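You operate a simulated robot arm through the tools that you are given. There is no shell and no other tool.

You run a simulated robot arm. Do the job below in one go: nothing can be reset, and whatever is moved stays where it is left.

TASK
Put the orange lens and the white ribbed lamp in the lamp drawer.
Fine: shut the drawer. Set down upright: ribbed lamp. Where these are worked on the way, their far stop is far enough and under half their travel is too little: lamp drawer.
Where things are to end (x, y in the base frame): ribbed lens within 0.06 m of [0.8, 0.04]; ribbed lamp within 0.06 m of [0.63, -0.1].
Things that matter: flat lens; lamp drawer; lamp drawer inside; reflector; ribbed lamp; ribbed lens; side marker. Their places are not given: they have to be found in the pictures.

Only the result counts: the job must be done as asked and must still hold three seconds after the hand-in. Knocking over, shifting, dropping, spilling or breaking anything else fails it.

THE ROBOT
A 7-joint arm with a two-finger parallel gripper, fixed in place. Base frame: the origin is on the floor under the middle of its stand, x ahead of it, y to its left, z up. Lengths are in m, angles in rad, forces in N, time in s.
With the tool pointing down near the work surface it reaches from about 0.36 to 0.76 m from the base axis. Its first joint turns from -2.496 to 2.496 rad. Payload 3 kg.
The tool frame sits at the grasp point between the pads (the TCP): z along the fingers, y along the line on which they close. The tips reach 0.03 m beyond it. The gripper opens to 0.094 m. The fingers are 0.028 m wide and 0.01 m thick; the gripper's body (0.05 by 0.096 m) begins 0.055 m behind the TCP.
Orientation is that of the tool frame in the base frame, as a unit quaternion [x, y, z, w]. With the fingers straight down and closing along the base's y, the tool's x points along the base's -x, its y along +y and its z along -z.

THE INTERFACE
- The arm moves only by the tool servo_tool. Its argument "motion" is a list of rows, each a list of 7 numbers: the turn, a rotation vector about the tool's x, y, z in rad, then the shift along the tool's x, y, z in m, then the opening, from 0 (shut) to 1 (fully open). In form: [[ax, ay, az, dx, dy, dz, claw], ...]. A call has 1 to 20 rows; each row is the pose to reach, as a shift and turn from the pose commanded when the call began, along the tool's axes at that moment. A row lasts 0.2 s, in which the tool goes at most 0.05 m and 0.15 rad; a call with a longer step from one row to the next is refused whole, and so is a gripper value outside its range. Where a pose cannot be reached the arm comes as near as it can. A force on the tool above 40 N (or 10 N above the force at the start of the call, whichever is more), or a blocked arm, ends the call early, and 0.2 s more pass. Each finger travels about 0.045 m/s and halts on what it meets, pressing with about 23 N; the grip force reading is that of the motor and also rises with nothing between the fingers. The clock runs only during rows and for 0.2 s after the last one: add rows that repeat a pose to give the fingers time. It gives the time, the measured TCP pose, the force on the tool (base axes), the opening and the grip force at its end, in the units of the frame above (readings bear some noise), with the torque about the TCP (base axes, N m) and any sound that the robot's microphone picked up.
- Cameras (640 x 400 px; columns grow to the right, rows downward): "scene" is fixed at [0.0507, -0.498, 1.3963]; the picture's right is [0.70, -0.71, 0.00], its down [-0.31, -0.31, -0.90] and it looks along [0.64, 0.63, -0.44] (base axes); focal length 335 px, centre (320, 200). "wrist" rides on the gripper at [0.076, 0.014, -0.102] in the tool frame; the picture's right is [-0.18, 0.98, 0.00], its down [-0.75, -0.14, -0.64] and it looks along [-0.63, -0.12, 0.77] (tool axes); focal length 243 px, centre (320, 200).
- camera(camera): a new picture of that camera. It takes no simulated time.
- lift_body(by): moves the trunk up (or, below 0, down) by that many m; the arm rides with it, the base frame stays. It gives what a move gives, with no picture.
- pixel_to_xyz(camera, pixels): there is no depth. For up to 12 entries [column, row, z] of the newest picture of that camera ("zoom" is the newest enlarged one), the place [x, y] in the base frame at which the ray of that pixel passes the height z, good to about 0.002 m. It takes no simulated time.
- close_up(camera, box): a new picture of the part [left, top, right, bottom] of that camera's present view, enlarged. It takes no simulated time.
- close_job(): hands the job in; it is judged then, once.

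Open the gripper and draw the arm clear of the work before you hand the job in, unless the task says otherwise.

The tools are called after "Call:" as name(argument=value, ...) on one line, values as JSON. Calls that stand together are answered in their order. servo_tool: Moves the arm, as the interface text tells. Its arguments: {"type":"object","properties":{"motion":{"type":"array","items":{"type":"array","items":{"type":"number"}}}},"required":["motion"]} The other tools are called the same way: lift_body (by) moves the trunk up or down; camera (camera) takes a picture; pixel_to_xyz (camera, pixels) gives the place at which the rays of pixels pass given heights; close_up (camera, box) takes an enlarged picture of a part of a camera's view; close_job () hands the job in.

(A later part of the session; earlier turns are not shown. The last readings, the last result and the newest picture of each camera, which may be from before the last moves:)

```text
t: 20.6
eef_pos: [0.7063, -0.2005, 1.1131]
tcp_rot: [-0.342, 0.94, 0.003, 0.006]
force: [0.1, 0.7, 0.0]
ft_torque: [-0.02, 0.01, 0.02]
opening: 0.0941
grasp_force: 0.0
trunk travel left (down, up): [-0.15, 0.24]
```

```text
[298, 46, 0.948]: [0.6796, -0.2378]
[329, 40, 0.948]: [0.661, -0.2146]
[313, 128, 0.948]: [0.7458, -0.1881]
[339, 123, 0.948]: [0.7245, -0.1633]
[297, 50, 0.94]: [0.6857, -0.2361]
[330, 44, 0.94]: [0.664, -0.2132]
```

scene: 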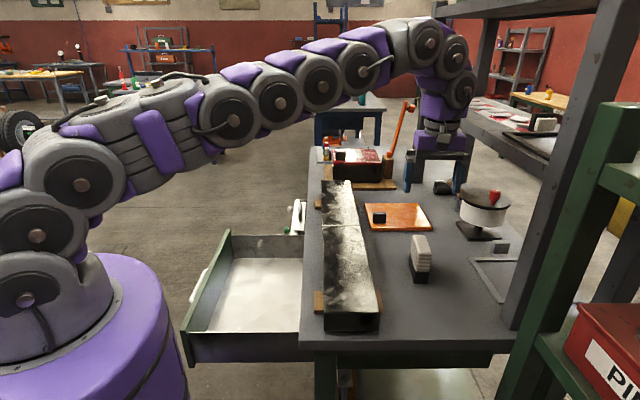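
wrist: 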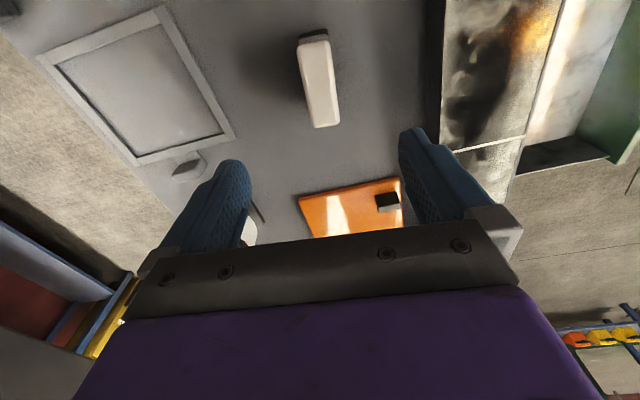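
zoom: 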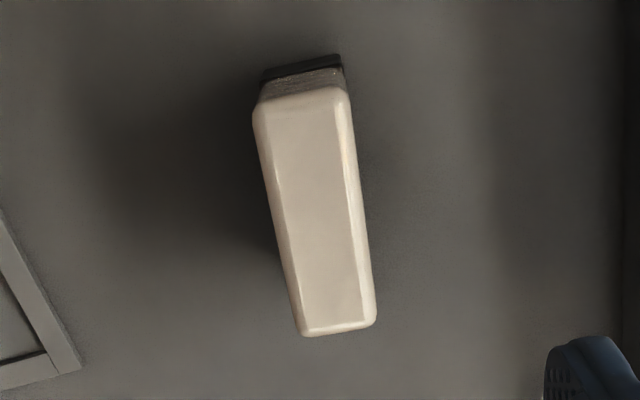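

Combined estimate: lamp centre (0.702,-0.2005), top z≈0.951, yaw ≈39°. I correct the small offset and descend to just above it, then check.

Call:
servo_tool(motion=[[0, 0.005, 0.008, 0.002, 0.001, 0.03, 1], [0, 0.013, 0.016, 0.004, 0.002, 0.065, 1], [0, 0.013, 0.02, 0.0058, 0.0025, 0.095, 1], [0, 0.013, 0.02, 0.0058, 0.0025, 0.12, 1], [0, 0.013, 0.02, 0.0058, 0.0025, 0.12, 1]])

Call:
camera(camera="wrist")

Call:
close_up(camera="scene", box=[360, 160, 520, 300])

```text
t: 21.8
eef_pos: [0.7023, -0.2019, 0.993]
tcp_rot: [-0.332, 0.943, 0.001, -0.001]
force: [-0.5, 1.0, -0.1]
ft_torque: [0.01, 0.01, -0.01]
opening: 0.0941
grasp_force: 0.0
trunk travel left (down, up): [-0.15, 0.24]
```

```text
taken
```

wrist: 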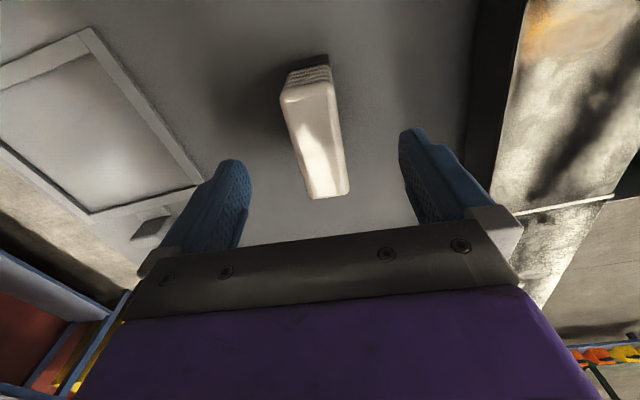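

```text
2.86 times, centred on (440, 230) of scene
```

zoom: 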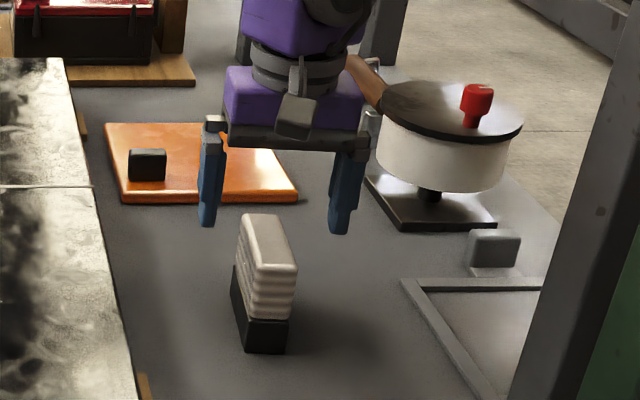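

Lamp's top centre projects at (318,140), right where the tool axis meets that plane, and yaw matches. I descend to z≈0.925 and close.

Call:
servo_tool(motion=[[0, 0, 0, 0, 0, 0.025, 1], [0, 0, 0, 0, 0, 0.05, 1], [0, 0, 0, 0, 0, 0.066, 1], [0, 0, 0, 0, 0, 0.066, 0.7], [0, 0, 0, 0, 0, 0.066, 0.5], [0, 0, 0, 0, 0, 0.066, 0.3], [0, 0, 0, 0, 0, 0.066, 0.1], [0, 0, 0, 0, 0, 0.066, 0], [0, 0, 0, 0, 0, 0.066, 0], [0, 0, 0, 0, 0, 0.066, 0]])

Call:
camera(camera="wrist")

Call:
close_up(camera="scene", box=[360, 180, 500, 300])

```text
t: 24.0
eef_pos: [0.7015, -0.2009, 0.9259]
tcp_rot: [-0.332, 0.943, 0.001, 0.0]
force: [1.2, 0.3, 1.6]
ft_torque: [-0.03, -0.03, 0.01]
opening: 0.0378
grasp_force: 23.2
trunk travel left (down, up): [-0.15, 0.24]
```

```text
taken
```

wrist: 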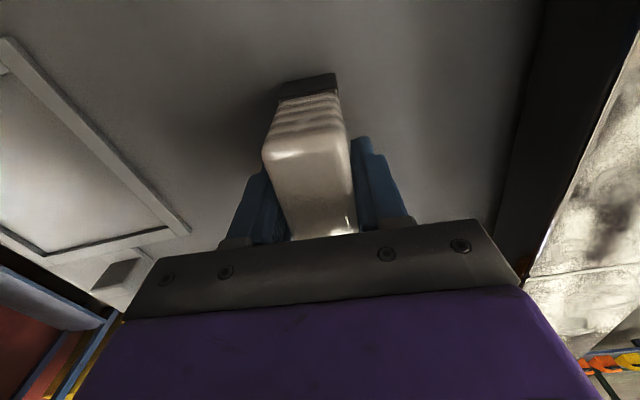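

```text
3.33 times, centred on (430, 240) of scene
```

zoom: 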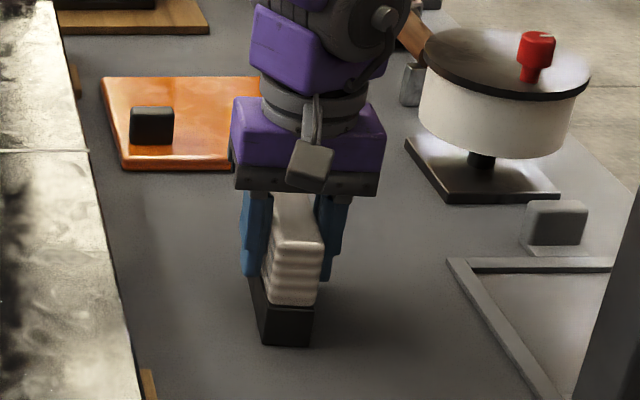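

The lamp is gripped (opening 0.0378 m, 23 N). I lift it straight up 0.14 m.

Call:
servo_tool(motion=[[0, 0, 0, 0, 0, -0.01, 0], [0, 0, 0, 0, 0, -0.03, 0], [0, 0, 0, 0, 0, -0.06, 0], [0, 0, 0, 0, 0, -0.09, 0], [0, 0, 0, 0, 0, -0.12, 0], [0, 0, 0, 0, 0, -0.14, 0], [0, 0, 0, 0, 0, -0.14, 0]])

Call:
close_up(camera="scene", box=[340, 100, 540, 300])

```text
t: 25.6
eef_pos: [0.7014, -0.2001, 1.0662]
tcp_rot: [-0.332, 0.943, 0.001, -0.001]
force: [-0.6, -1.1, -1.4]
ft_torque: [0.05, 0.0, -0.01]
opening: 0.0381
grasp_force: 22.6
trunk travel left (down, up): [-0.15, 0.24]
```

```text
2.00 times, centred on (440, 200) of scene
```

zoom: 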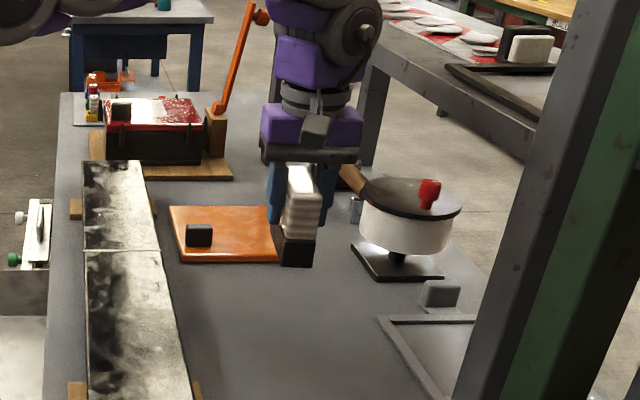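

Lamp is held upright. I carry it at height over the beam to above the open drawer at about (0.411, 0.12).

Call:
servo_tool(motion=[[0, 0, 0, 0.0015, 0.025, 0, 0], [0, 0, 0, 0.004, 0.067, 0, 0], [0, 0, 0, 0.0065, 0.109, 0, 0], [0, 0, 0, 0.009, 0.151, 0, 0], [0, 0, 0, 0.0115, 0.193, 0, 0], [0, 0, 0, 0.014, 0.235, 0, 0], [0, 0, 0, 0.0165, 0.277, 0, 0], [0, 0, 0, 0.019, 0.319, 0, 0], [0, 0, 0, 0.0215, 0.361, 0, 0], [0, 0, 0, 0.024, 0.403, 0, 0], [0, 0, 0, 0.0255, 0.4317, 0, 0], [0, 0, 0, 0.0255, 0.4317, 0, 0]])

Call:
camera(camera="wrist")

Call:
camera(camera="scene")

```text
t: 28.2
eef_pos: [0.4112, 0.1206, 1.0653]
tcp_rot: [-0.332, 0.943, -0.001, -0.001]
force: [-0.7, -0.4, -0.7]
ft_torque: [0.0, 0.02, -0.01]
opening: 0.0379
grasp_force: 23.3
trunk travel left (down, up): [-0.15, 0.24]
```

```text
taken
```

wrist: 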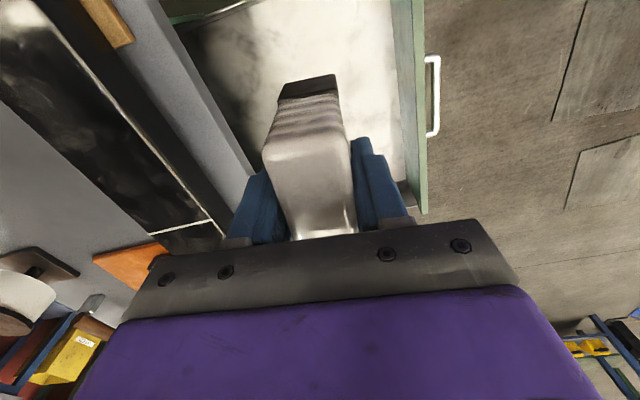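

```text
taken
```

scene: 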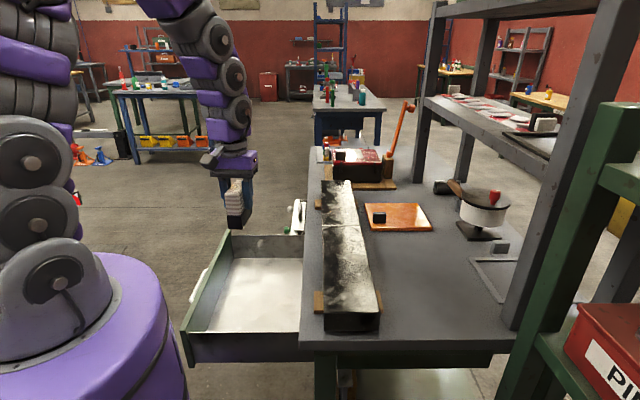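

I check the drawer's placement under the lamp from this view: front panel inner edge near (395,60)–(405,180), bench edge near (200,100), near side wall near (215,12).

Call:
close_up(camera="wrist", box=[130, 0, 450, 220])

Call:
pixel_to_xyz(camera="wrist", pixels=[[393, 30, 0.76], [405, 165, 0.76], [425, 30, 0.76], [200, 92, 0.861], [240, 160, 0.861], [200, 15, 0.752], [260, 2, 0.752], [428, 60, 0.703], [438, 130, 0.703]])

```text
1.82 times, centred on (290, 110) of wrist
```

zoom: 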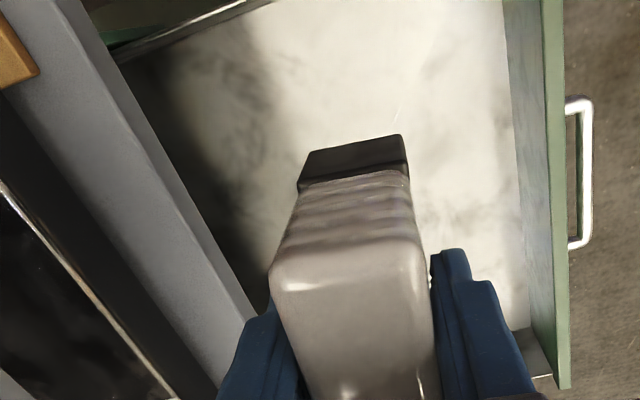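

```text
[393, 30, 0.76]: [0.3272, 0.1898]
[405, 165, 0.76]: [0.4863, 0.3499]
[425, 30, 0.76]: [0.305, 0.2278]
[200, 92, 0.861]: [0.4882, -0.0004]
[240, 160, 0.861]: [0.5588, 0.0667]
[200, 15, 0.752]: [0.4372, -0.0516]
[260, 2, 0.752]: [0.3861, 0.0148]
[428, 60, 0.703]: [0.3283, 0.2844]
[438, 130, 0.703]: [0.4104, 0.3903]
```

The lamp is over the intended spot (s 0.376, n 0.206), well inside the drawer. I lower it to just above the drawer floor.

Call:
servo_tool(motion=[[0, 0, 0, 0, 0, 0.03, 0], [0, 0, 0, 0, 0, 0.07, 0], [0, 0, 0, 0, 0, 0.11, 0], [0, 0, 0, 0, 0, 0.15, 0], [0, 0, 0, 0, 0, 0.19, 0], [0, 0, 0, 0, 0, 0.23, 0], [0, 0, 0, 0, 0, 0.27, 0], [0, 0, 0, 0, 0, 0.305, 0], [0, 0, 0, 0, 0, 0.325, 0], [0, 0, 0, 0, 0, 0.325, 0]])

Call:
camera(camera="wrist")

Call:
camera(camera="scene")

```text
t: 30.4
eef_pos: [0.4101, 0.1196, 0.7408]
tcp_rot: [-0.331, 0.943, 0.0, 0.0]
force: [0.6, 0.0, -0.7]
ft_torque: [-0.01, 0.0, -0.01]
opening: 0.0381
grasp_force: 22.6
trunk travel left (down, up): [-0.15, 0.24]
```

```text
taken
```

wrist: 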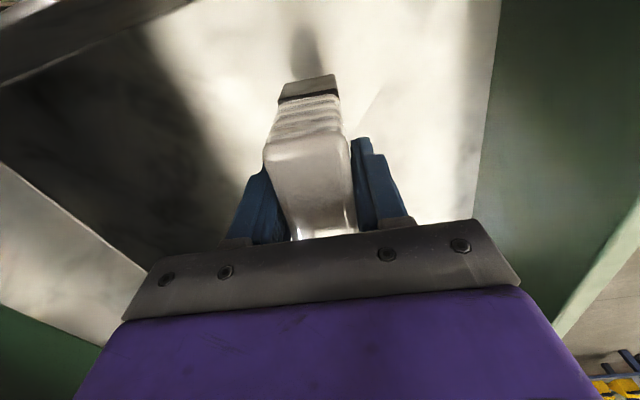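

```text
taken
```

scene: 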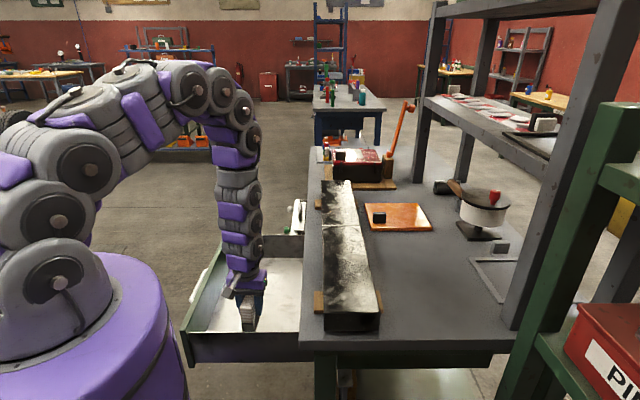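

No contact yet. I step down in 4 mm increments, watching the vertical force for touchdown.

Call:
servo_tool(motion=[[0, 0, 0, 0, 0, 0.004, 0], [0, 0, 0, 0, 0, 0.008, 0], [0, 0, 0, 0, 0, 0.012, 0], [0, 0, 0, 0, 0, 0.012, 0]])

Call:
close_up(camera="scene", box=[190, 250, 310, 350])

```text
t: 31.4
eef_pos: [0.4113, 0.1202, 0.729]
tcp_rot: [-0.332, 0.943, 0.0, -0.001]
force: [-0.8, 0.4, -1.1]
ft_torque: [0.01, 0.03, -0.01]
opening: 0.0376
grasp_force: 23.0
trunk travel left (down, up): [-0.15, 0.24]
```

```text
4.00 times, centred on (250, 300) of scene
```

zoom: 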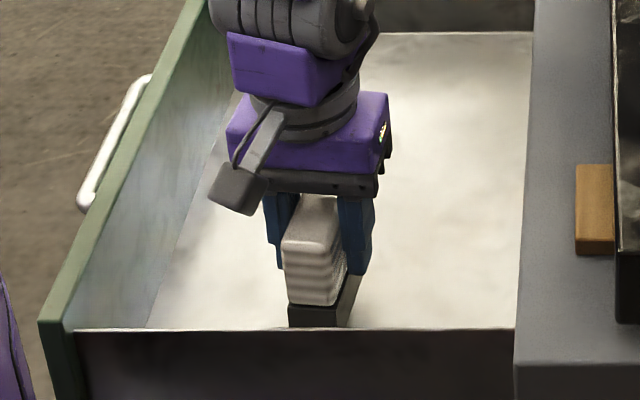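

Still free. I go down another 5 mm in 2.5 mm steps.

Call:
servo_tool(motion=[[0, 0, 0, 0, 0, 0.0025, 0], [0, 0, 0, 0, 0, 0.005, 0], [0, 0, 0, 0, 0, 0.005, 0]])

```text
t: 32.2
eef_pos: [0.4099, 0.119, 0.7236]
tcp_rot: [-0.332, 0.943, -0.001, 0.0]
force: [-0.3, -0.9, -1.4]
ft_torque: [0.0, -0.04, -0.02]
opening: 0.0379
grasp_force: 22.8
trunk travel left (down, up): [-0.15, 0.24]
```

No contact yet at z 0.7236; I step down a further 4 mm.

Call:
servo_tool(motion=[[0, 0, 0, 0, 0, 0.002, 0], [0, 0, 0, 0, 0, 0.004, 0], [0, 0, 0, 0, 0, 0.004, 0]])

```text
t: 33.0
eef_pos: [0.4107, 0.1211, 0.7193]
tcp_rot: [-0.332, 0.943, 0.0, -0.001]
force: [0.3, -0.5, -1.3]
ft_torque: [0.04, 0.01, 0.02]
opening: 0.0383
grasp_force: 23.4
trunk travel left (down, up): [-0.15, 0.24]
```

Still hanging (−1.3 N is the lamp's weight). Another 4 mm.

Call:
servo_tool(motion=[[0, 0, 0, 0, 0, 0.002, 0], [0, 0, 0, 0, 0, 0.004, 0], [0, 0, 0, 0, 0, 0.004, 0]])

Call:
close_up(camera="wrist", box=[220, 20, 420, 180])

```text
t: 33.8
eef_pos: [0.4109, 0.1217, 0.7153]
tcp_rot: [-0.332, 0.943, 0.0, -0.001]
force: [-0.1, 0.5, -1.0]
ft_torque: [0.01, 0.03, 0.01]
opening: 0.0381
grasp_force: 22.9
trunk travel left (down, up): [-0.15, 0.24]
```

```text
2.50 times, centred on (320, 100) of wrist
```

zoom: 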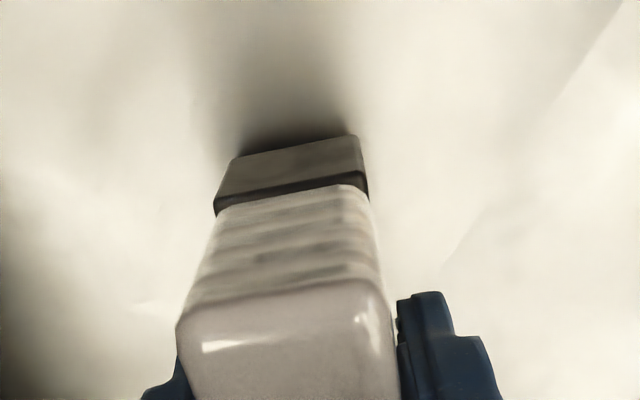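

The shadow at the base is tight, so the floor is only millimetres below. Another 4 mm step.

Call:
servo_tool(motion=[[0, 0, 0, 0, 0, 0.002, 0], [0, 0, 0, 0, 0, 0.004, 0], [0, 0, 0, 0, 0, 0.004, 0]])

```text
t: 34.6
eef_pos: [0.4107, 0.1198, 0.7111]
tcp_rot: [-0.332, 0.943, 0.0, -0.001]
force: [0.1, -0.3, -1.3]
ft_torque: [-0.03, 0.03, -0.02]
opening: 0.0381
grasp_force: 23.3
trunk travel left (down, up): [-0.15, 0.24]
```

Still free; continuing 4 mm lower.

Call:
servo_tool(motion=[[0, 0, 0, 0, 0, 0.002, 0], [0, 0, 0, 0, 0, 0.004, 0], [0, 0, 0, 0, 0, 0.004, 0]])

Call:
close_up(camera="wrist", box=[220, 20, 420, 180])

```text
t: 35.4
eef_pos: [0.4107, 0.1197, 0.7095]
tcp_rot: [-0.332, 0.943, 0.0, 0.0]
force: [-1.8, -0.2, 21.7]
ft_torque: [0.03, -0.02, -0.05]
opening: 0.0382
grasp_force: 23.4
trunk travel left (down, up): [-0.15, 0.24]
```

```text
2.50 times, centred on (320, 100) of wrist
```

zoom: 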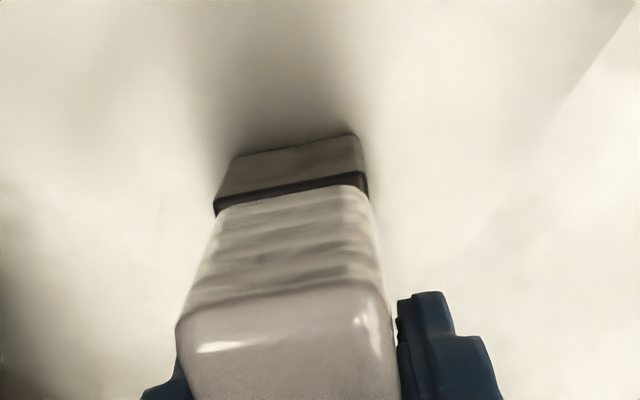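

Touchdown at z 0.7095 (21.7 N). I ease up 1.5 mm to unload, then open the fingers slowly.

Call:
servo_tool(motion=[[0, 0, 0, 0, 0, -0.0015, 0], [0, 0, 0, 0, 0, -0.0015, 0.2], [0, 0, 0, 0, 0, -0.0015, 0.35], [0, 0, 0, 0, 0, -0.0015, 0.5], [0, 0, 0, 0, 0, -0.0015, 0.65], [0, 0, 0, 0, 0, -0.0015, 0.8], [0, 0, 0, 0, 0, -0.0015, 0.8]])

Call:
camera(camera="wrist")

```text
t: 37.0
eef_pos: [0.4105, 0.1207, 0.7099]
tcp_rot: [-0.333, 0.943, 0.001, -0.001]
force: [0.0, -0.6, 0.2]
ft_torque: [-0.02, -0.01, 0.01]
opening: 0.075
grasp_force: 0.0
trunk travel left (down, up): [-0.15, 0.24]
```

```text
taken
```

wrist: 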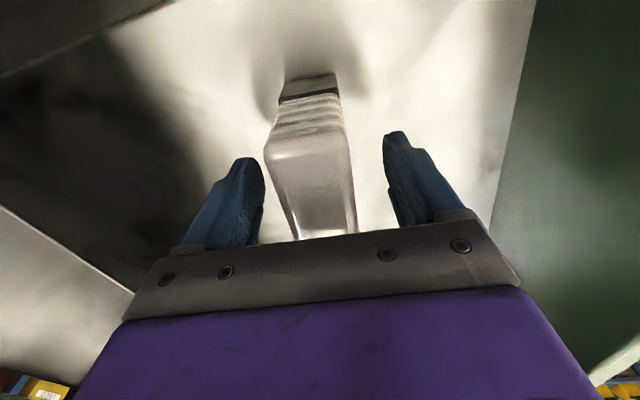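

The lamp stands free between the open fingers. I lift straight up clear of it.

Call:
servo_tool(motion=[[0, 0, 0, 0, 0, -0.02, 0.8], [0, 0, 0, 0, 0, -0.05, 0.8], [0, 0, 0, 0, 0, -0.09, 0.8], [0, 0, 0, 0, 0, -0.135, 0.9], [0, 0, 0, 0, 0, -0.18, 1], [0, 0, 0, 0, 0, -0.225, 1], [0, 0, 0, 0, 0, -0.27, 1], [0, 0, 0, 0, 0, -0.315, 1], [0, 0, 0, 0, 0, -0.36, 1], [0, 0, 0, 0, 0, -0.39, 1], [0, 0, 0, 0, 0, -0.39, 1]])

Call:
camera(camera="wrist")

Call:
camera(camera="scene")

```text
t: 39.4
eef_pos: [0.4108, 0.121, 1.1008]
tcp_rot: [-0.333, 0.943, 0.0, -0.002]
force: [0.2, 0.2, -0.5]
ft_torque: [-0.02, -0.02, 0.0]
opening: 0.0942
grasp_force: 0.1
trunk travel left (down, up): [-0.15, 0.24]
```

```text
taken
```

wrist: 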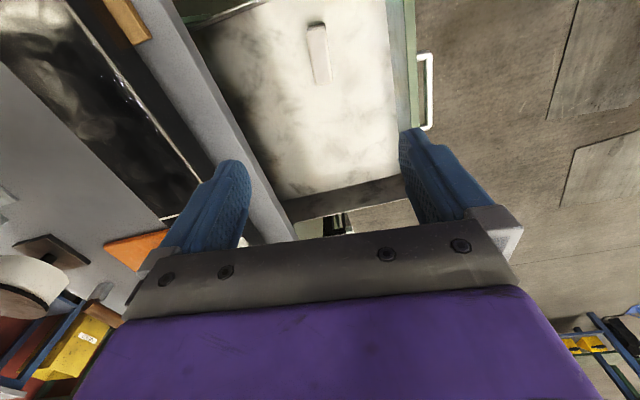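

```text
taken
```

scene: 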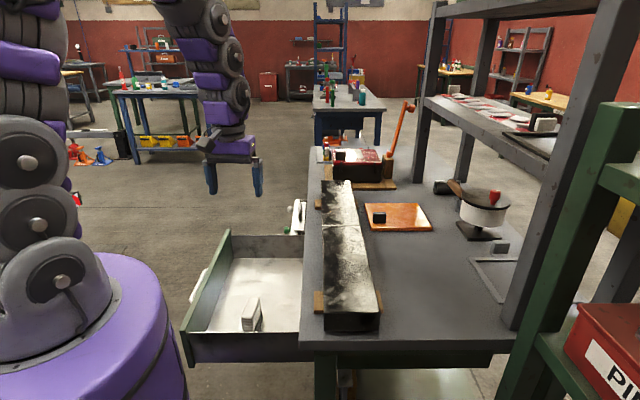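

The lamp stands upright in the drawer (scene ~(252,313)). The lens knob is at r≈0.83, beyond vertical reach, so I'll grasp it with a tilted tool closing along the bench direction; first I turn the tool to yaw 135° while moving outward at height.

Call:
servo_tool(motion=[[0, 0, -0.129, -0.008, -0.0134, 0, 1], [0, 0, -0.258, -0.016, -0.0268, 0, 1], [0, 0, -0.387, -0.024, -0.0402, 0, 1], [0, 0, -0.516, -0.032, -0.0535, 0, 1], [0, 0, -0.645, -0.04, -0.0669, 0, 1], [0, 0, -0.774, -0.048, -0.0803, 0, 1], [0, 0, -0.903, -0.056, -0.0937, 0, 1], [0, 0, -1.032, -0.064, -0.1071, 0, 1], [0, 0, -1.161, -0.072, -0.1205, 0, 1], [0, 0, -1.29, -0.08, -0.1338, 0, 1], [0, 0, -1.419, -0.088, -0.1472, 0, 1], [0, 0, -1.548, -0.096, -0.1606, 0, 1], [0, 0, -1.676, -0.104, -0.174, 0, 1], [0, 0, -1.676, -0.104, -0.174, 0, 1]])

Call:
camera(camera="wrist")

Call:
camera(camera="scene")

```text
t: 42.4
eef_pos: [0.6012, 0.0502, 1.0993]
tcp_rot: [0.923, -0.384, 0.0, 0.001]
force: [0.2, -0.1, 0.0]
ft_torque: [0.0, -0.03, -0.02]
opening: 0.094
grasp_force: 0.2
trunk travel left (down, up): [-0.15, 0.24]
```

```text
taken
```

wrist: 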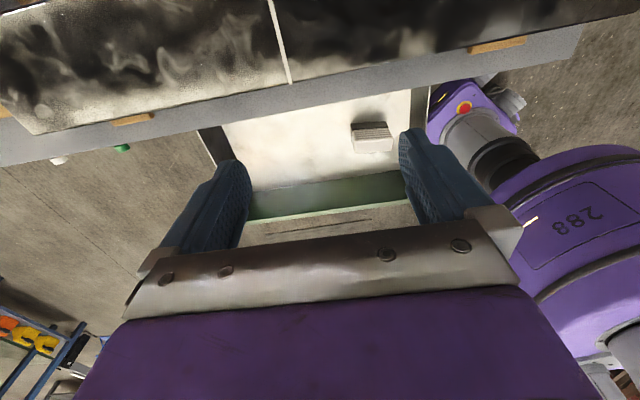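

```text
taken
```

scene: 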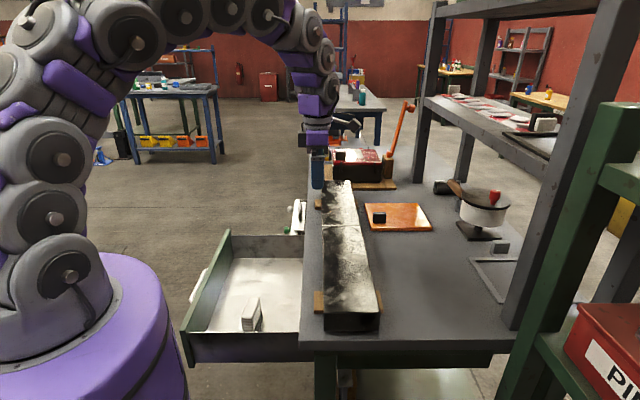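

Yaw 135° reached; tool x is along +n. Now I tilt 0.61 rad so the fingers point outward/down and move above the lens knob at z≈1.05 to test reach.

Call:
servo_tool(motion=[[0, 0.076, 0, 0.022, -0.016, 0.006, 1], [0, 0.152, 0, 0.044, -0.032, 0.012, 1], [0, 0.229, 0, 0.066, -0.048, 0.018, 1], [0, 0.305, 0, 0.088, -0.064, 0.024, 1], [0, 0.381, 0, 0.11, -0.08, 0.03, 1], [0, 0.457, 0, 0.132, -0.096, 0.036, 1], [0, 0.534, 0, 0.154, -0.112, 0.042, 1], [0, 0.61, 0, 0.1764, -0.1284, 0.049, 1], [0, 0.61, 0, 0.1764, -0.1284, 0.049, 1]])

Call:
camera(camera="wrist")

Call:
camera(camera="scene")

```text
t: 44.4
eef_pos: [0.816, 0.0168, 1.052]
tcp_rot: [0.881, -0.366, 0.277, 0.116]
force: [-0.4, 0.2, 0.3]
ft_torque: [0.02, 0.02, -0.01]
opening: 0.0942
grasp_force: 0.0
trunk travel left (down, up): [-0.15, 0.24]
```

```text
taken
```

wrist: 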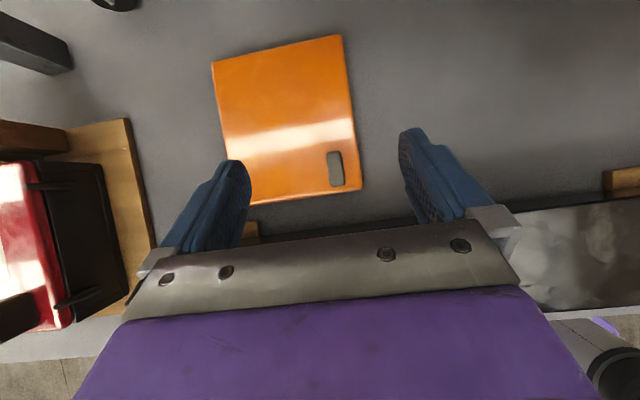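

```text
taken
```

scene: 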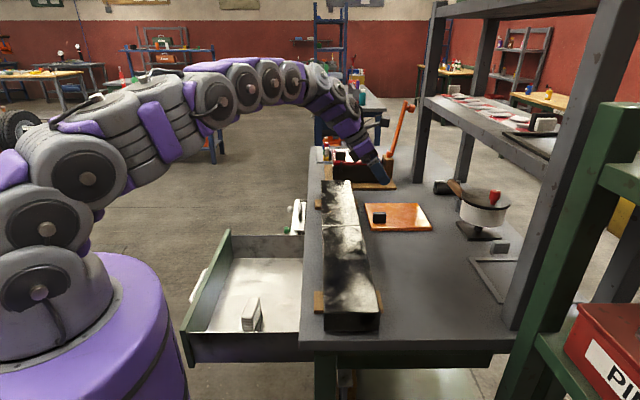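

Reached exactly; the wrist view looks straight down on the lens with the knob at (336,169). I measure the knob and plate corners.

Call:
close_up(camera="wrist", box=[200, 20, 400, 220])

Call:
pixel_to_xyz(camera="wrist", pixels=[[336, 169, 0.908], [335, 151, 0.908], [338, 187, 0.908], [212, 62, 0.878], [341, 35, 0.878], [361, 189, 0.878], [248, 204, 0.878]])

```text
2.00 times, centred on (300, 120) of wrist
```

zoom: 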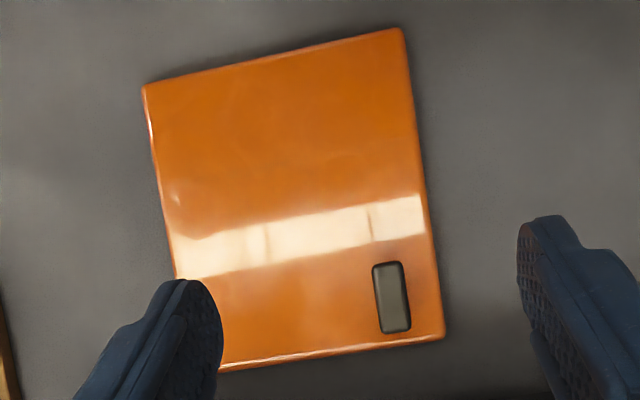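

```text
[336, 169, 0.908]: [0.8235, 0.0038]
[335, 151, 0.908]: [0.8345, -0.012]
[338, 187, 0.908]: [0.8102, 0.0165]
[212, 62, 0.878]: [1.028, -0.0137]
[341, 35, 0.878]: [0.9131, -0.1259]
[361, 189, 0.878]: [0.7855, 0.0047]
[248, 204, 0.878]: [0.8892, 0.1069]
```

Knob centre ≈ s 0.586, n 0.580 (16×38 mm), plate square with the bench. I narrow the fingers and descend vertically most of the way, then re-check.

Call:
servo_tool(motion=[[0, 0, 0, -0.0172, 0.001, 0.0246, 0.7], [0, 0, 0, -0.0344, 0.002, 0.0492, 0.6], [0, 0, 0, -0.0516, 0.002, 0.0738, 0.6], [0, 0, 0, -0.063, 0.002, 0.0902, 0.6], [0, 0, 0, -0.063, 0.002, 0.0902, 0.6]])

Call:
camera(camera="wrist")

Call:
close_up(camera="scene", box=[330, 140, 450, 240])

```text
t: 45.6
eef_pos: [0.8146, 0.0138, 0.9399]
tcp_rot: [0.881, -0.367, 0.277, 0.116]
force: [0.6, 0.1, -0.4]
ft_torque: [-0.01, -0.01, -0.05]
opening: 0.0563
grasp_force: 0.0
trunk travel left (down, up): [-0.15, 0.24]
```

```text
taken
```

wrist: 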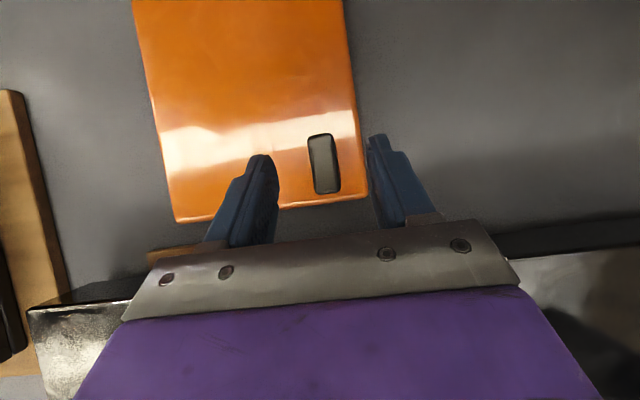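

```text
4.00 times, centred on (390, 190) of scene
```

zoom: 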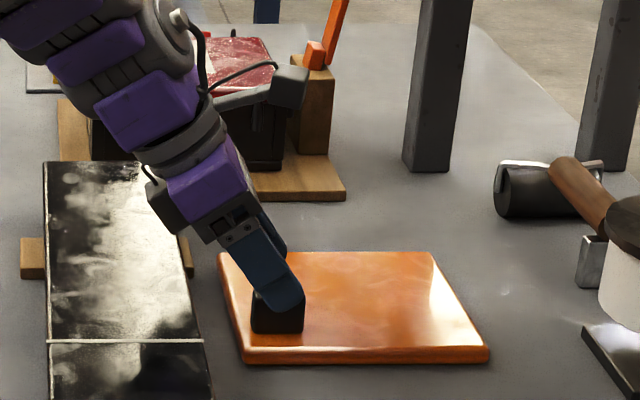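

The knob sits between the fingertips. I measure its top centre again from here for final centring.

Call:
close_up(camera="wrist", box=[240, 110, 400, 210])

Call:
pixel_to_xyz(camera="wrist", pixels=[[309, 137, 0.908], [332, 134, 0.908], [340, 189, 0.908], [316, 193, 0.908], [324, 163, 0.908]])

```text
4.00 times, centred on (320, 160) of wrist
```

zoom: 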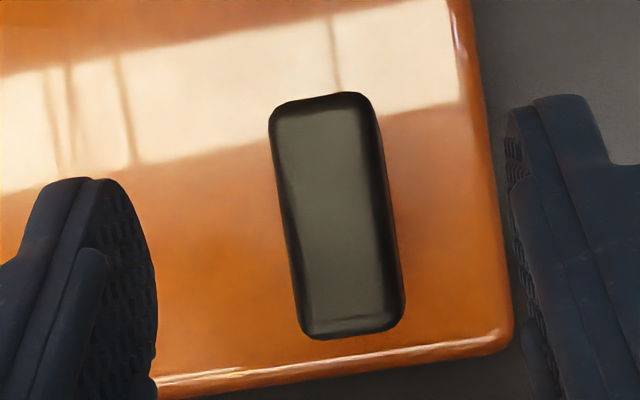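

```text
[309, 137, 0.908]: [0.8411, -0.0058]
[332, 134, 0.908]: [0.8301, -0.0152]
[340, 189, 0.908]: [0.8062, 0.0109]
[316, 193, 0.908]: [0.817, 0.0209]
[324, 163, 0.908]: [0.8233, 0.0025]
```

Knob is centred within ~1.5 mm. I descend the last 26 mm and close on it.

Call:
servo_tool(motion=[[0, 0, 0, -0.007, 0.001, 0.01, 0.6], [0, 0, 0, -0.012, 0.0012, 0.0172, 0.6], [0, 0, 0, -0.0151, 0.0012, 0.0216, 0.6], [0, 0, 0, -0.0151, 0.0012, 0.0216, 0.6]])

Call:
close_up(camera="scene", box=[350, 180, 430, 240])

```text
t: 46.6
eef_pos: [0.8137, 0.0144, 0.9136]
tcp_rot: [0.881, -0.367, 0.276, 0.116]
force: [0.0, -0.2, 0.1]
ft_torque: [0.02, 0.0, 0.01]
opening: 0.0564
grasp_force: 0.0
trunk travel left (down, up): [-0.15, 0.24]
```

```text
6.67 times, centred on (390, 210) of scene
```

zoom: 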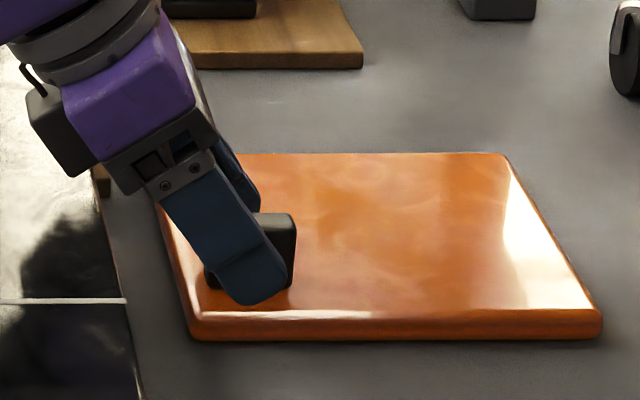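

Fingertips straddle the knob with no contact. Closing the gripper.

Call:
servo_tool(motion=[[0, 0, 0, 0, 0, 0, 0.4], [0, 0, 0, 0, 0, 0, 0.25], [0, 0, 0, 0, 0, 0, 0.1], [0, 0, 0, 0, 0, 0, 0], [0, 0, 0, 0, 0, 0, 0], [0, 0, 0, 0, 0, 0, 0], [0, 0, 0, 0, 0, 0, 0]])

Call:
close_up(camera="wrist", box=[160, 0, 480, 220])

```text
t: 48.2
eef_pos: [0.814, 0.0144, 0.9137]
tcp_rot: [0.881, -0.366, 0.276, 0.116]
force: [-0.2, 0.7, -0.4]
ft_torque: [0.05, -0.05, 0.05]
opening: 0.0179
grasp_force: 22.9
trunk travel left (down, up): [-0.15, 0.24]
```

```text
1.82 times, centred on (320, 110) of wrist
```

zoom: 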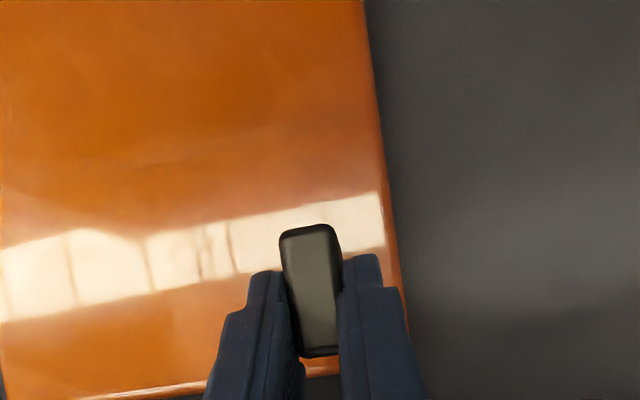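

Knob gripped (opening 0.018 m). I lift 25 mm slowly and look at how the plate hangs.

Call:
servo_tool(motion=[[0, 0, 0, 0.0029, 0, -0.0041, 0], [0, 0, 0, 0.0057, 0, -0.0082, 0], [0, 0, 0, 0.0086, 0, -0.0123, 0], [0, 0, 0, 0.0115, 0, -0.0164, 0], [0, 0, 0, 0.0143, 0, -0.0205, 0], [0, 0, 0, 0.0143, 0, -0.0205, 0]])

Call:
close_up(camera="scene", box=[340, 160, 460, 250])

Call:
camera(camera="wrist")

```text
t: 49.6
eef_pos: [0.8139, 0.0144, 0.9396]
tcp_rot: [0.881, -0.366, 0.277, 0.117]
force: [0.0, 0.4, -2.4]
ft_torque: [0.0, 0.18, -0.03]
opening: 0.0175
grasp_force: 22.5
trunk travel left (down, up): [-0.15, 0.24]
```

```text
4.44 times, centred on (400, 205) of scene
```

zoom: 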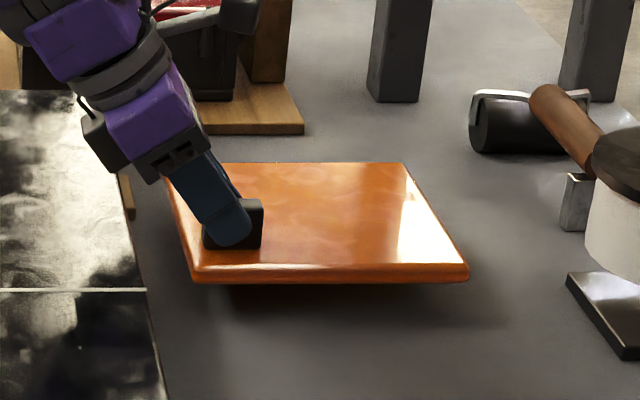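

```text
taken
```

wrist: 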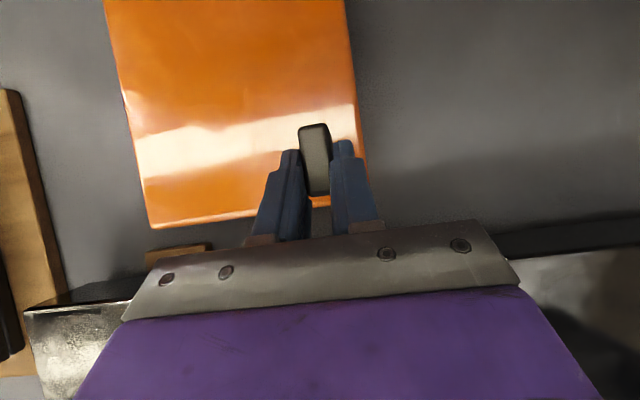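

The plate stays level when lifted (2.4 N). Before planning the set-down I zoom on the hand to see what protrudes on its lower side, since it must clear the drawer's front panel.

Call:
close_up(camera="scene", box=[320, 130, 410, 220])

Call:
servo_tool(motion=[[0, 0, 0, 0.0115, 0, -0.0164, 0], [0, 0, 0, 0.0287, 0, -0.041, 0], [0, 0, 0, 0.0458, 0, -0.0656, 0], [0, 0, 0, 0.063, 0, -0.0902, 0], [0, 0, 0, 0.063, 0, -0.0902, 0]])

Call:
camera(camera="scene")

Call:
close_up(camera="scene", box=[310, 80, 450, 220])

```text
4.44 times, centred on (365, 175) of scene
```

zoom: 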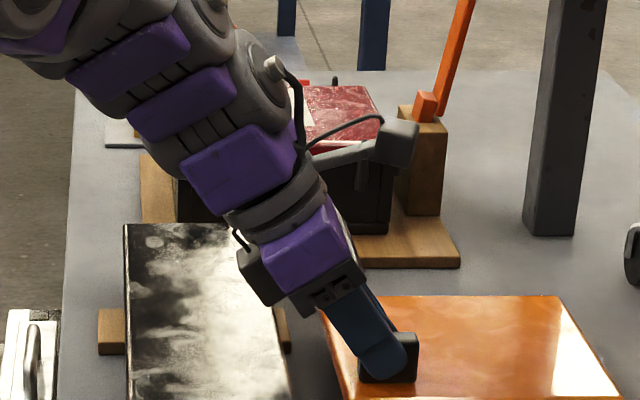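

```text
t: 50.8
eef_pos: [0.8144, 0.015, 1.0492]
tcp_rot: [0.881, -0.366, 0.277, 0.116]
force: [0.2, 0.2, -2.5]
ft_torque: [0.04, 0.19, -0.04]
opening: 0.0177
grasp_force: 22.6
trunk travel left (down, up): [-0.15, 0.24]
```

```text
taken
```

scene: 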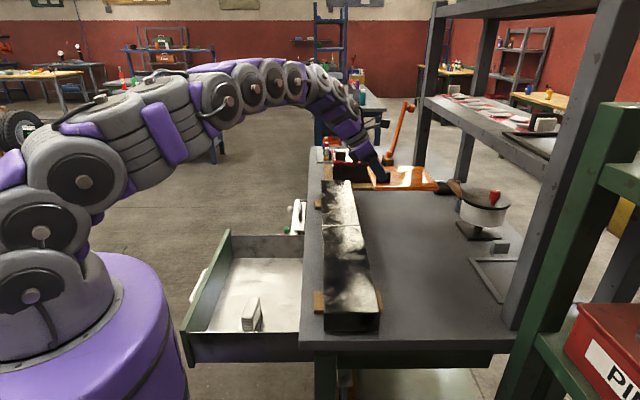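

```text
2.86 times, centred on (380, 150) of scene
```

zoom: 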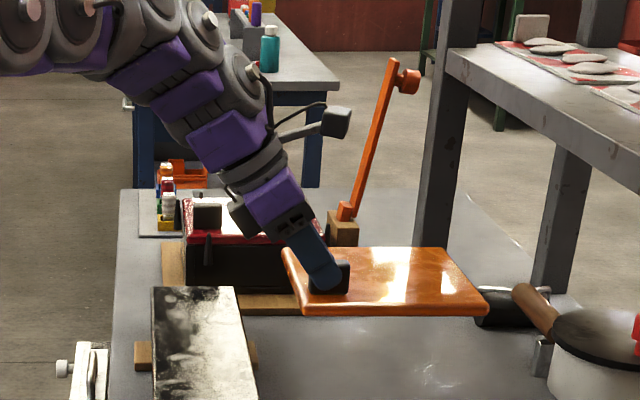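

There's a small box under the hand, so I'll set the lens down with the tool about 0.19 m in n (clear of the front panel), then re-grip vertically and fine-place. Now I carry the lens at height to over the drawer.

Call:
servo_tool(motion=[[0, 0, 0, -0.012, 0.0016, -0.0084, 0], [0, 0, 0, -0.037, 0.0048, -0.0258, 0], [0, 0, 0, -0.067, 0.0087, -0.0468, 0], [0, 0, 0, -0.1, 0.013, -0.0698, 0], [0, 0, 0, -0.133, 0.0173, -0.0929, 0], [0, 0, 0, -0.166, 0.0216, -0.1159, 0], [0, 0, 0, -0.199, 0.0259, -0.139, 0], [0, 0, 0, -0.232, 0.0301, -0.162, 0], [0, 0, 0, -0.265, 0.0344, -0.1851, 0], [0, 0, 0, -0.295, 0.0383, -0.206, 0], [0, 0, 0, -0.316, 0.0411, -0.2207, 0], [0, 0, 0, -0.3256, 0.0423, -0.2274, 0], [0, 0, 0, -0.3256, 0.0423, -0.2274, 0]])

Call:
camera(camera="wrist")

Call:
camera(camera="scene")

```text
t: 53.6
eef_pos: [0.5055, 0.2654, 1.0475]
tcp_rot: [0.881, -0.366, 0.277, 0.116]
force: [-0.2, 0.0, -1.6]
ft_torque: [0.04, 0.2, 0.01]
opening: 0.0178
grasp_force: 23.7
trunk travel left (down, up): [-0.15, 0.24]
```

```text
taken
```

wrist: 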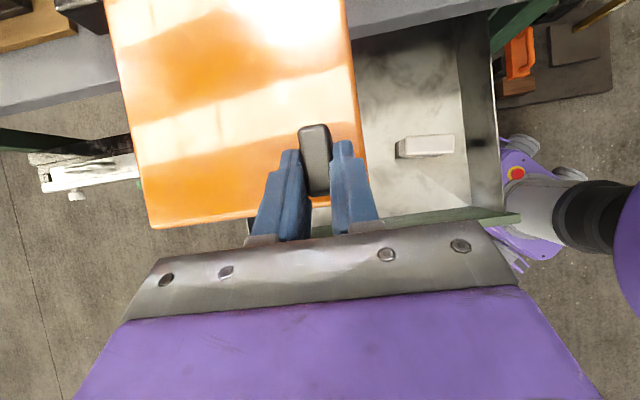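

```text
taken
```

scene: 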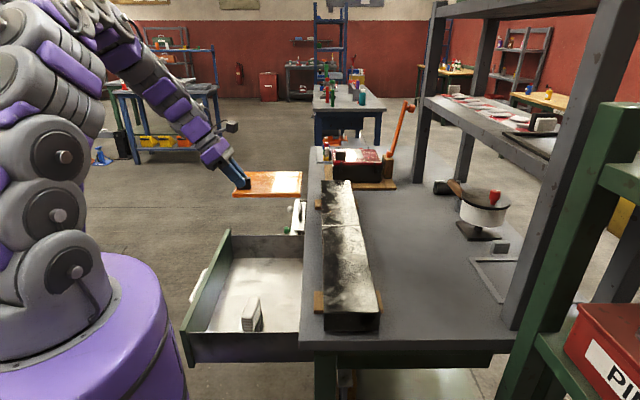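

Lens is over the drawer. I check clearances: plate corners (150,228), (366,188) at its height z≈1.01, versus the white device tip at (137,165) and the drawer far wall.

Call:
pixel_to_xyz(camera="wrist", pixels=[[150, 228, 1.012], [366, 188, 1.012], [124, 105, 1.012], [348, 10, 1.012], [137, 165, 0.75], [137, 165, 0.8], [72, 198, 0.78], [38, 155, 0.8], [455, 80, 0.645], [425, 146, 0.72], [520, 212, 0.755], [300, 40, 0.861]])

Call:
close_up(camera="scene", box=[200, 150, 340, 270])

```text
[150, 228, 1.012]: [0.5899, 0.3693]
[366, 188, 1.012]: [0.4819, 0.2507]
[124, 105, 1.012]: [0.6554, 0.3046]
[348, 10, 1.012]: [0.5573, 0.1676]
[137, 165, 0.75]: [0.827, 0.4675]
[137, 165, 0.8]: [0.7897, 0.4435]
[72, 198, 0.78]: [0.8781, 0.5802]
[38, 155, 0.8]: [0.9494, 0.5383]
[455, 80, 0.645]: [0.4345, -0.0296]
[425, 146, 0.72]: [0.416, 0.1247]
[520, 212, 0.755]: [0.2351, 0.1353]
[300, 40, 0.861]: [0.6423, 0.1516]
```

```text
3.33 times, centred on (270, 210) of scene
```

zoom: 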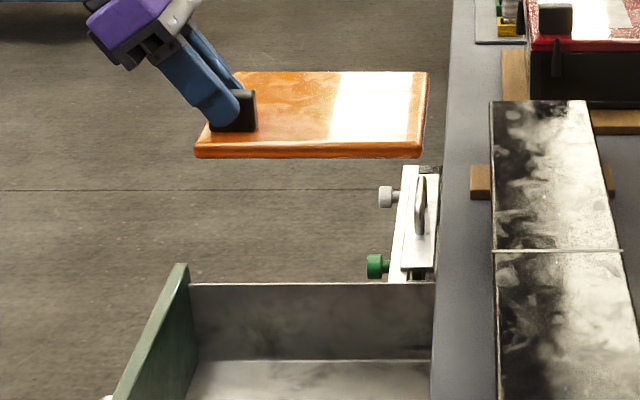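

Clearances are fine: plate spans s 0.515–0.678 (far wall 0.713), device is beyond s 0.8. I shift 12 mm away from the bench edge and lower to just below the drawer rim.

Call:
servo_tool(motion=[[0, 0, 0, -0.0098, 0, -0.0069, 0], [0, 0, 0, -0.027, 0, 0.0177, 0], [0, 0, 0, -0.0499, 0, 0.0505, 0], [0, 0, 0, -0.0728, 0, 0.0833, 0], [0, 0, 0, -0.0958, 0, 0.1161, 0], [0, 0, 0, -0.1187, 0, 0.1489, 0], [0, 0, 0, -0.1416, 0, 0.1817, 0], [0, 0, 0, -0.1588, 0, 0.2063, 0], [0, 0, 0, -0.1588, 0, 0.2063, 0]])

Call:
camera(camera="wrist")

Call:
close_up(camera="scene", box=[160, 200, 340, 360])

```text
t: 55.6
eef_pos: [0.495, 0.2738, 0.7892]
tcp_rot: [0.881, -0.366, 0.278, 0.116]
force: [0.5, -0.4, -2.6]
ft_torque: [0.04, 0.23, 0.0]
opening: 0.0178
grasp_force: 23.0
trunk travel left (down, up): [-0.15, 0.24]
```

```text
taken
```

wrist: 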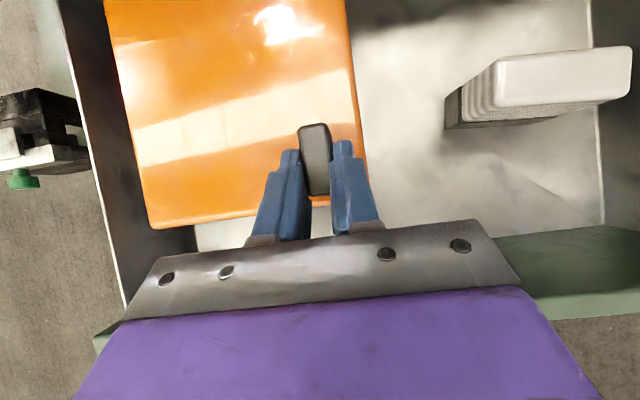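

```text
2.50 times, centred on (250, 280) of scene
```

zoom: 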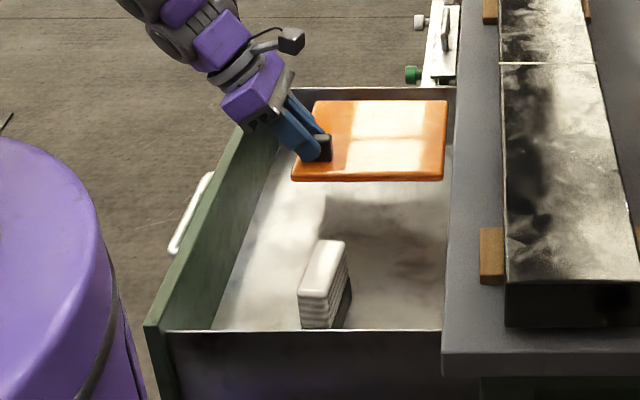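

The plate is entering the drawer level. I lower below the rim, shift 34 mm toward the bench (away from the front panel) and continue to just above the floor.

Call:
servo_tool(motion=[[0, 0, 0, -0.0115, 0, 0.0164, 0], [0, 0, 0, -0.0004, 0, 0.0302, 0], [0, 0, 0, 0.0107, 0, 0.0441, 0], [0, 0, 0, -0.0008, 0, 0.0605, 0], [0, 0, 0, -0.0122, 0, 0.0769, 0], [0, 0, 0, -0.0179, 0, 0.0851, 0], [0, 0, 0, -0.0179, 0, 0.0851, 0]])

Call:
camera(camera="wrist")

Call:
close_up(camera="scene", box=[160, 200, 340, 360])

```text
t: 57.2
eef_pos: [0.5209, 0.2504, 0.7077]
tcp_rot: [0.881, -0.366, 0.277, 0.116]
force: [0.4, 0.4, -2.3]
ft_torque: [0.04, 0.17, 0.01]
opening: 0.0177
grasp_force: 23.4
trunk travel left (down, up): [-0.15, 0.24]
```

```text
taken
```

wrist: 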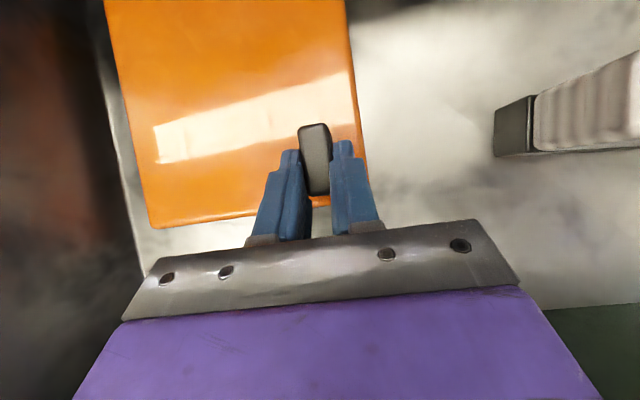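

```text
2.50 times, centred on (250, 280) of scene
```

zoom: 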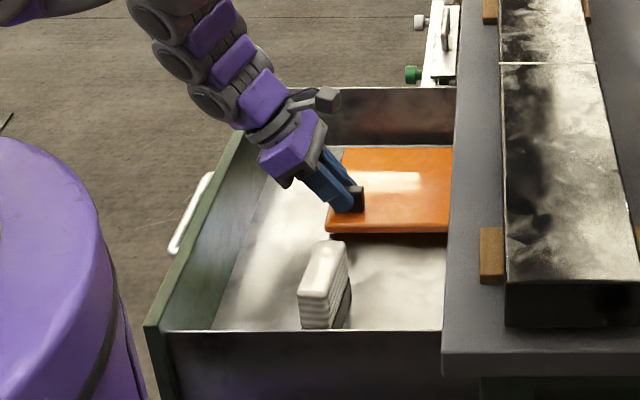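

Hanging 10 mm above the floor with no contact. I step down 8 mm and check force.

Call:
servo_tool(motion=[[0, 0, 0, -0.0023, 0, 0.0033, 0], [0, 0, 0, -0.0046, 0, 0.0066, 0], [0, 0, 0, -0.0046, 0, 0.0066, 0]])

```text
t: 58.0
eef_pos: [0.5193, 0.2509, 0.6999]
tcp_rot: [0.881, -0.367, 0.276, 0.117]
force: [-0.7, -0.5, -1.3]
ft_torque: [0.04, 0.24, 0.03]
opening: 0.0178
grasp_force: 23.3
trunk travel left (down, up): [-0.15, 0.24]
```

Still −1.3 N or so of weight. Two more 2 mm steps.

Call:
servo_tool(motion=[[0, 0, 0, -0.0011, 0, 0.0016, 0], [0, 0, 0, -0.0023, 0, 0.0033, 0], [0, 0, 0, -0.0023, 0, 0.0033, 0]])

```text
t: 58.8
eef_pos: [0.5185, 0.25, 0.6978]
tcp_rot: [0.881, -0.366, 0.278, 0.115]
force: [1.3, 0.1, 17.2]
ft_torque: [0.02, 0.03, -0.04]
opening: 0.0178
grasp_force: 23.0
trunk travel left (down, up): [-0.15, 0.24]
```

Plate is on the floor (17 N). I unload 1 mm and open the fingers.

Call:
servo_tool(motion=[[0, 0, 0, 0.0006, 0, -0.0008, 0], [0, 0, 0, 0.0006, 0, -0.0008, 0.2], [0, 0, 0, 0.0006, 0, -0.0008, 0.35], [0, 0, 0, 0.0006, 0, -0.0008, 0.5], [0, 0, 0, 0.0006, 0, -0.0008, 0.6], [0, 0, 0, 0.0006, 0, -0.0008, 0.6]])

Call:
camera(camera="wrist")

```text
t: 60.2
eef_pos: [0.5186, 0.2486, 0.6985]
tcp_rot: [0.881, -0.366, 0.277, 0.116]
force: [-0.9, 1.1, -0.7]
ft_torque: [0.01, -0.01, 0.01]
opening: 0.0565
grasp_force: 0.0
trunk travel left (down, up): [-0.15, 0.24]
```

```text
taken
```

wrist: 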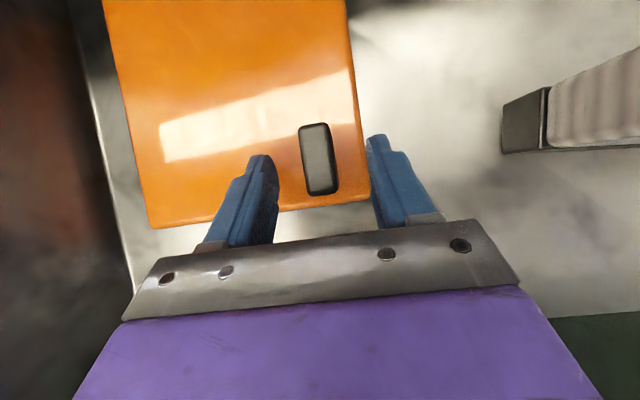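

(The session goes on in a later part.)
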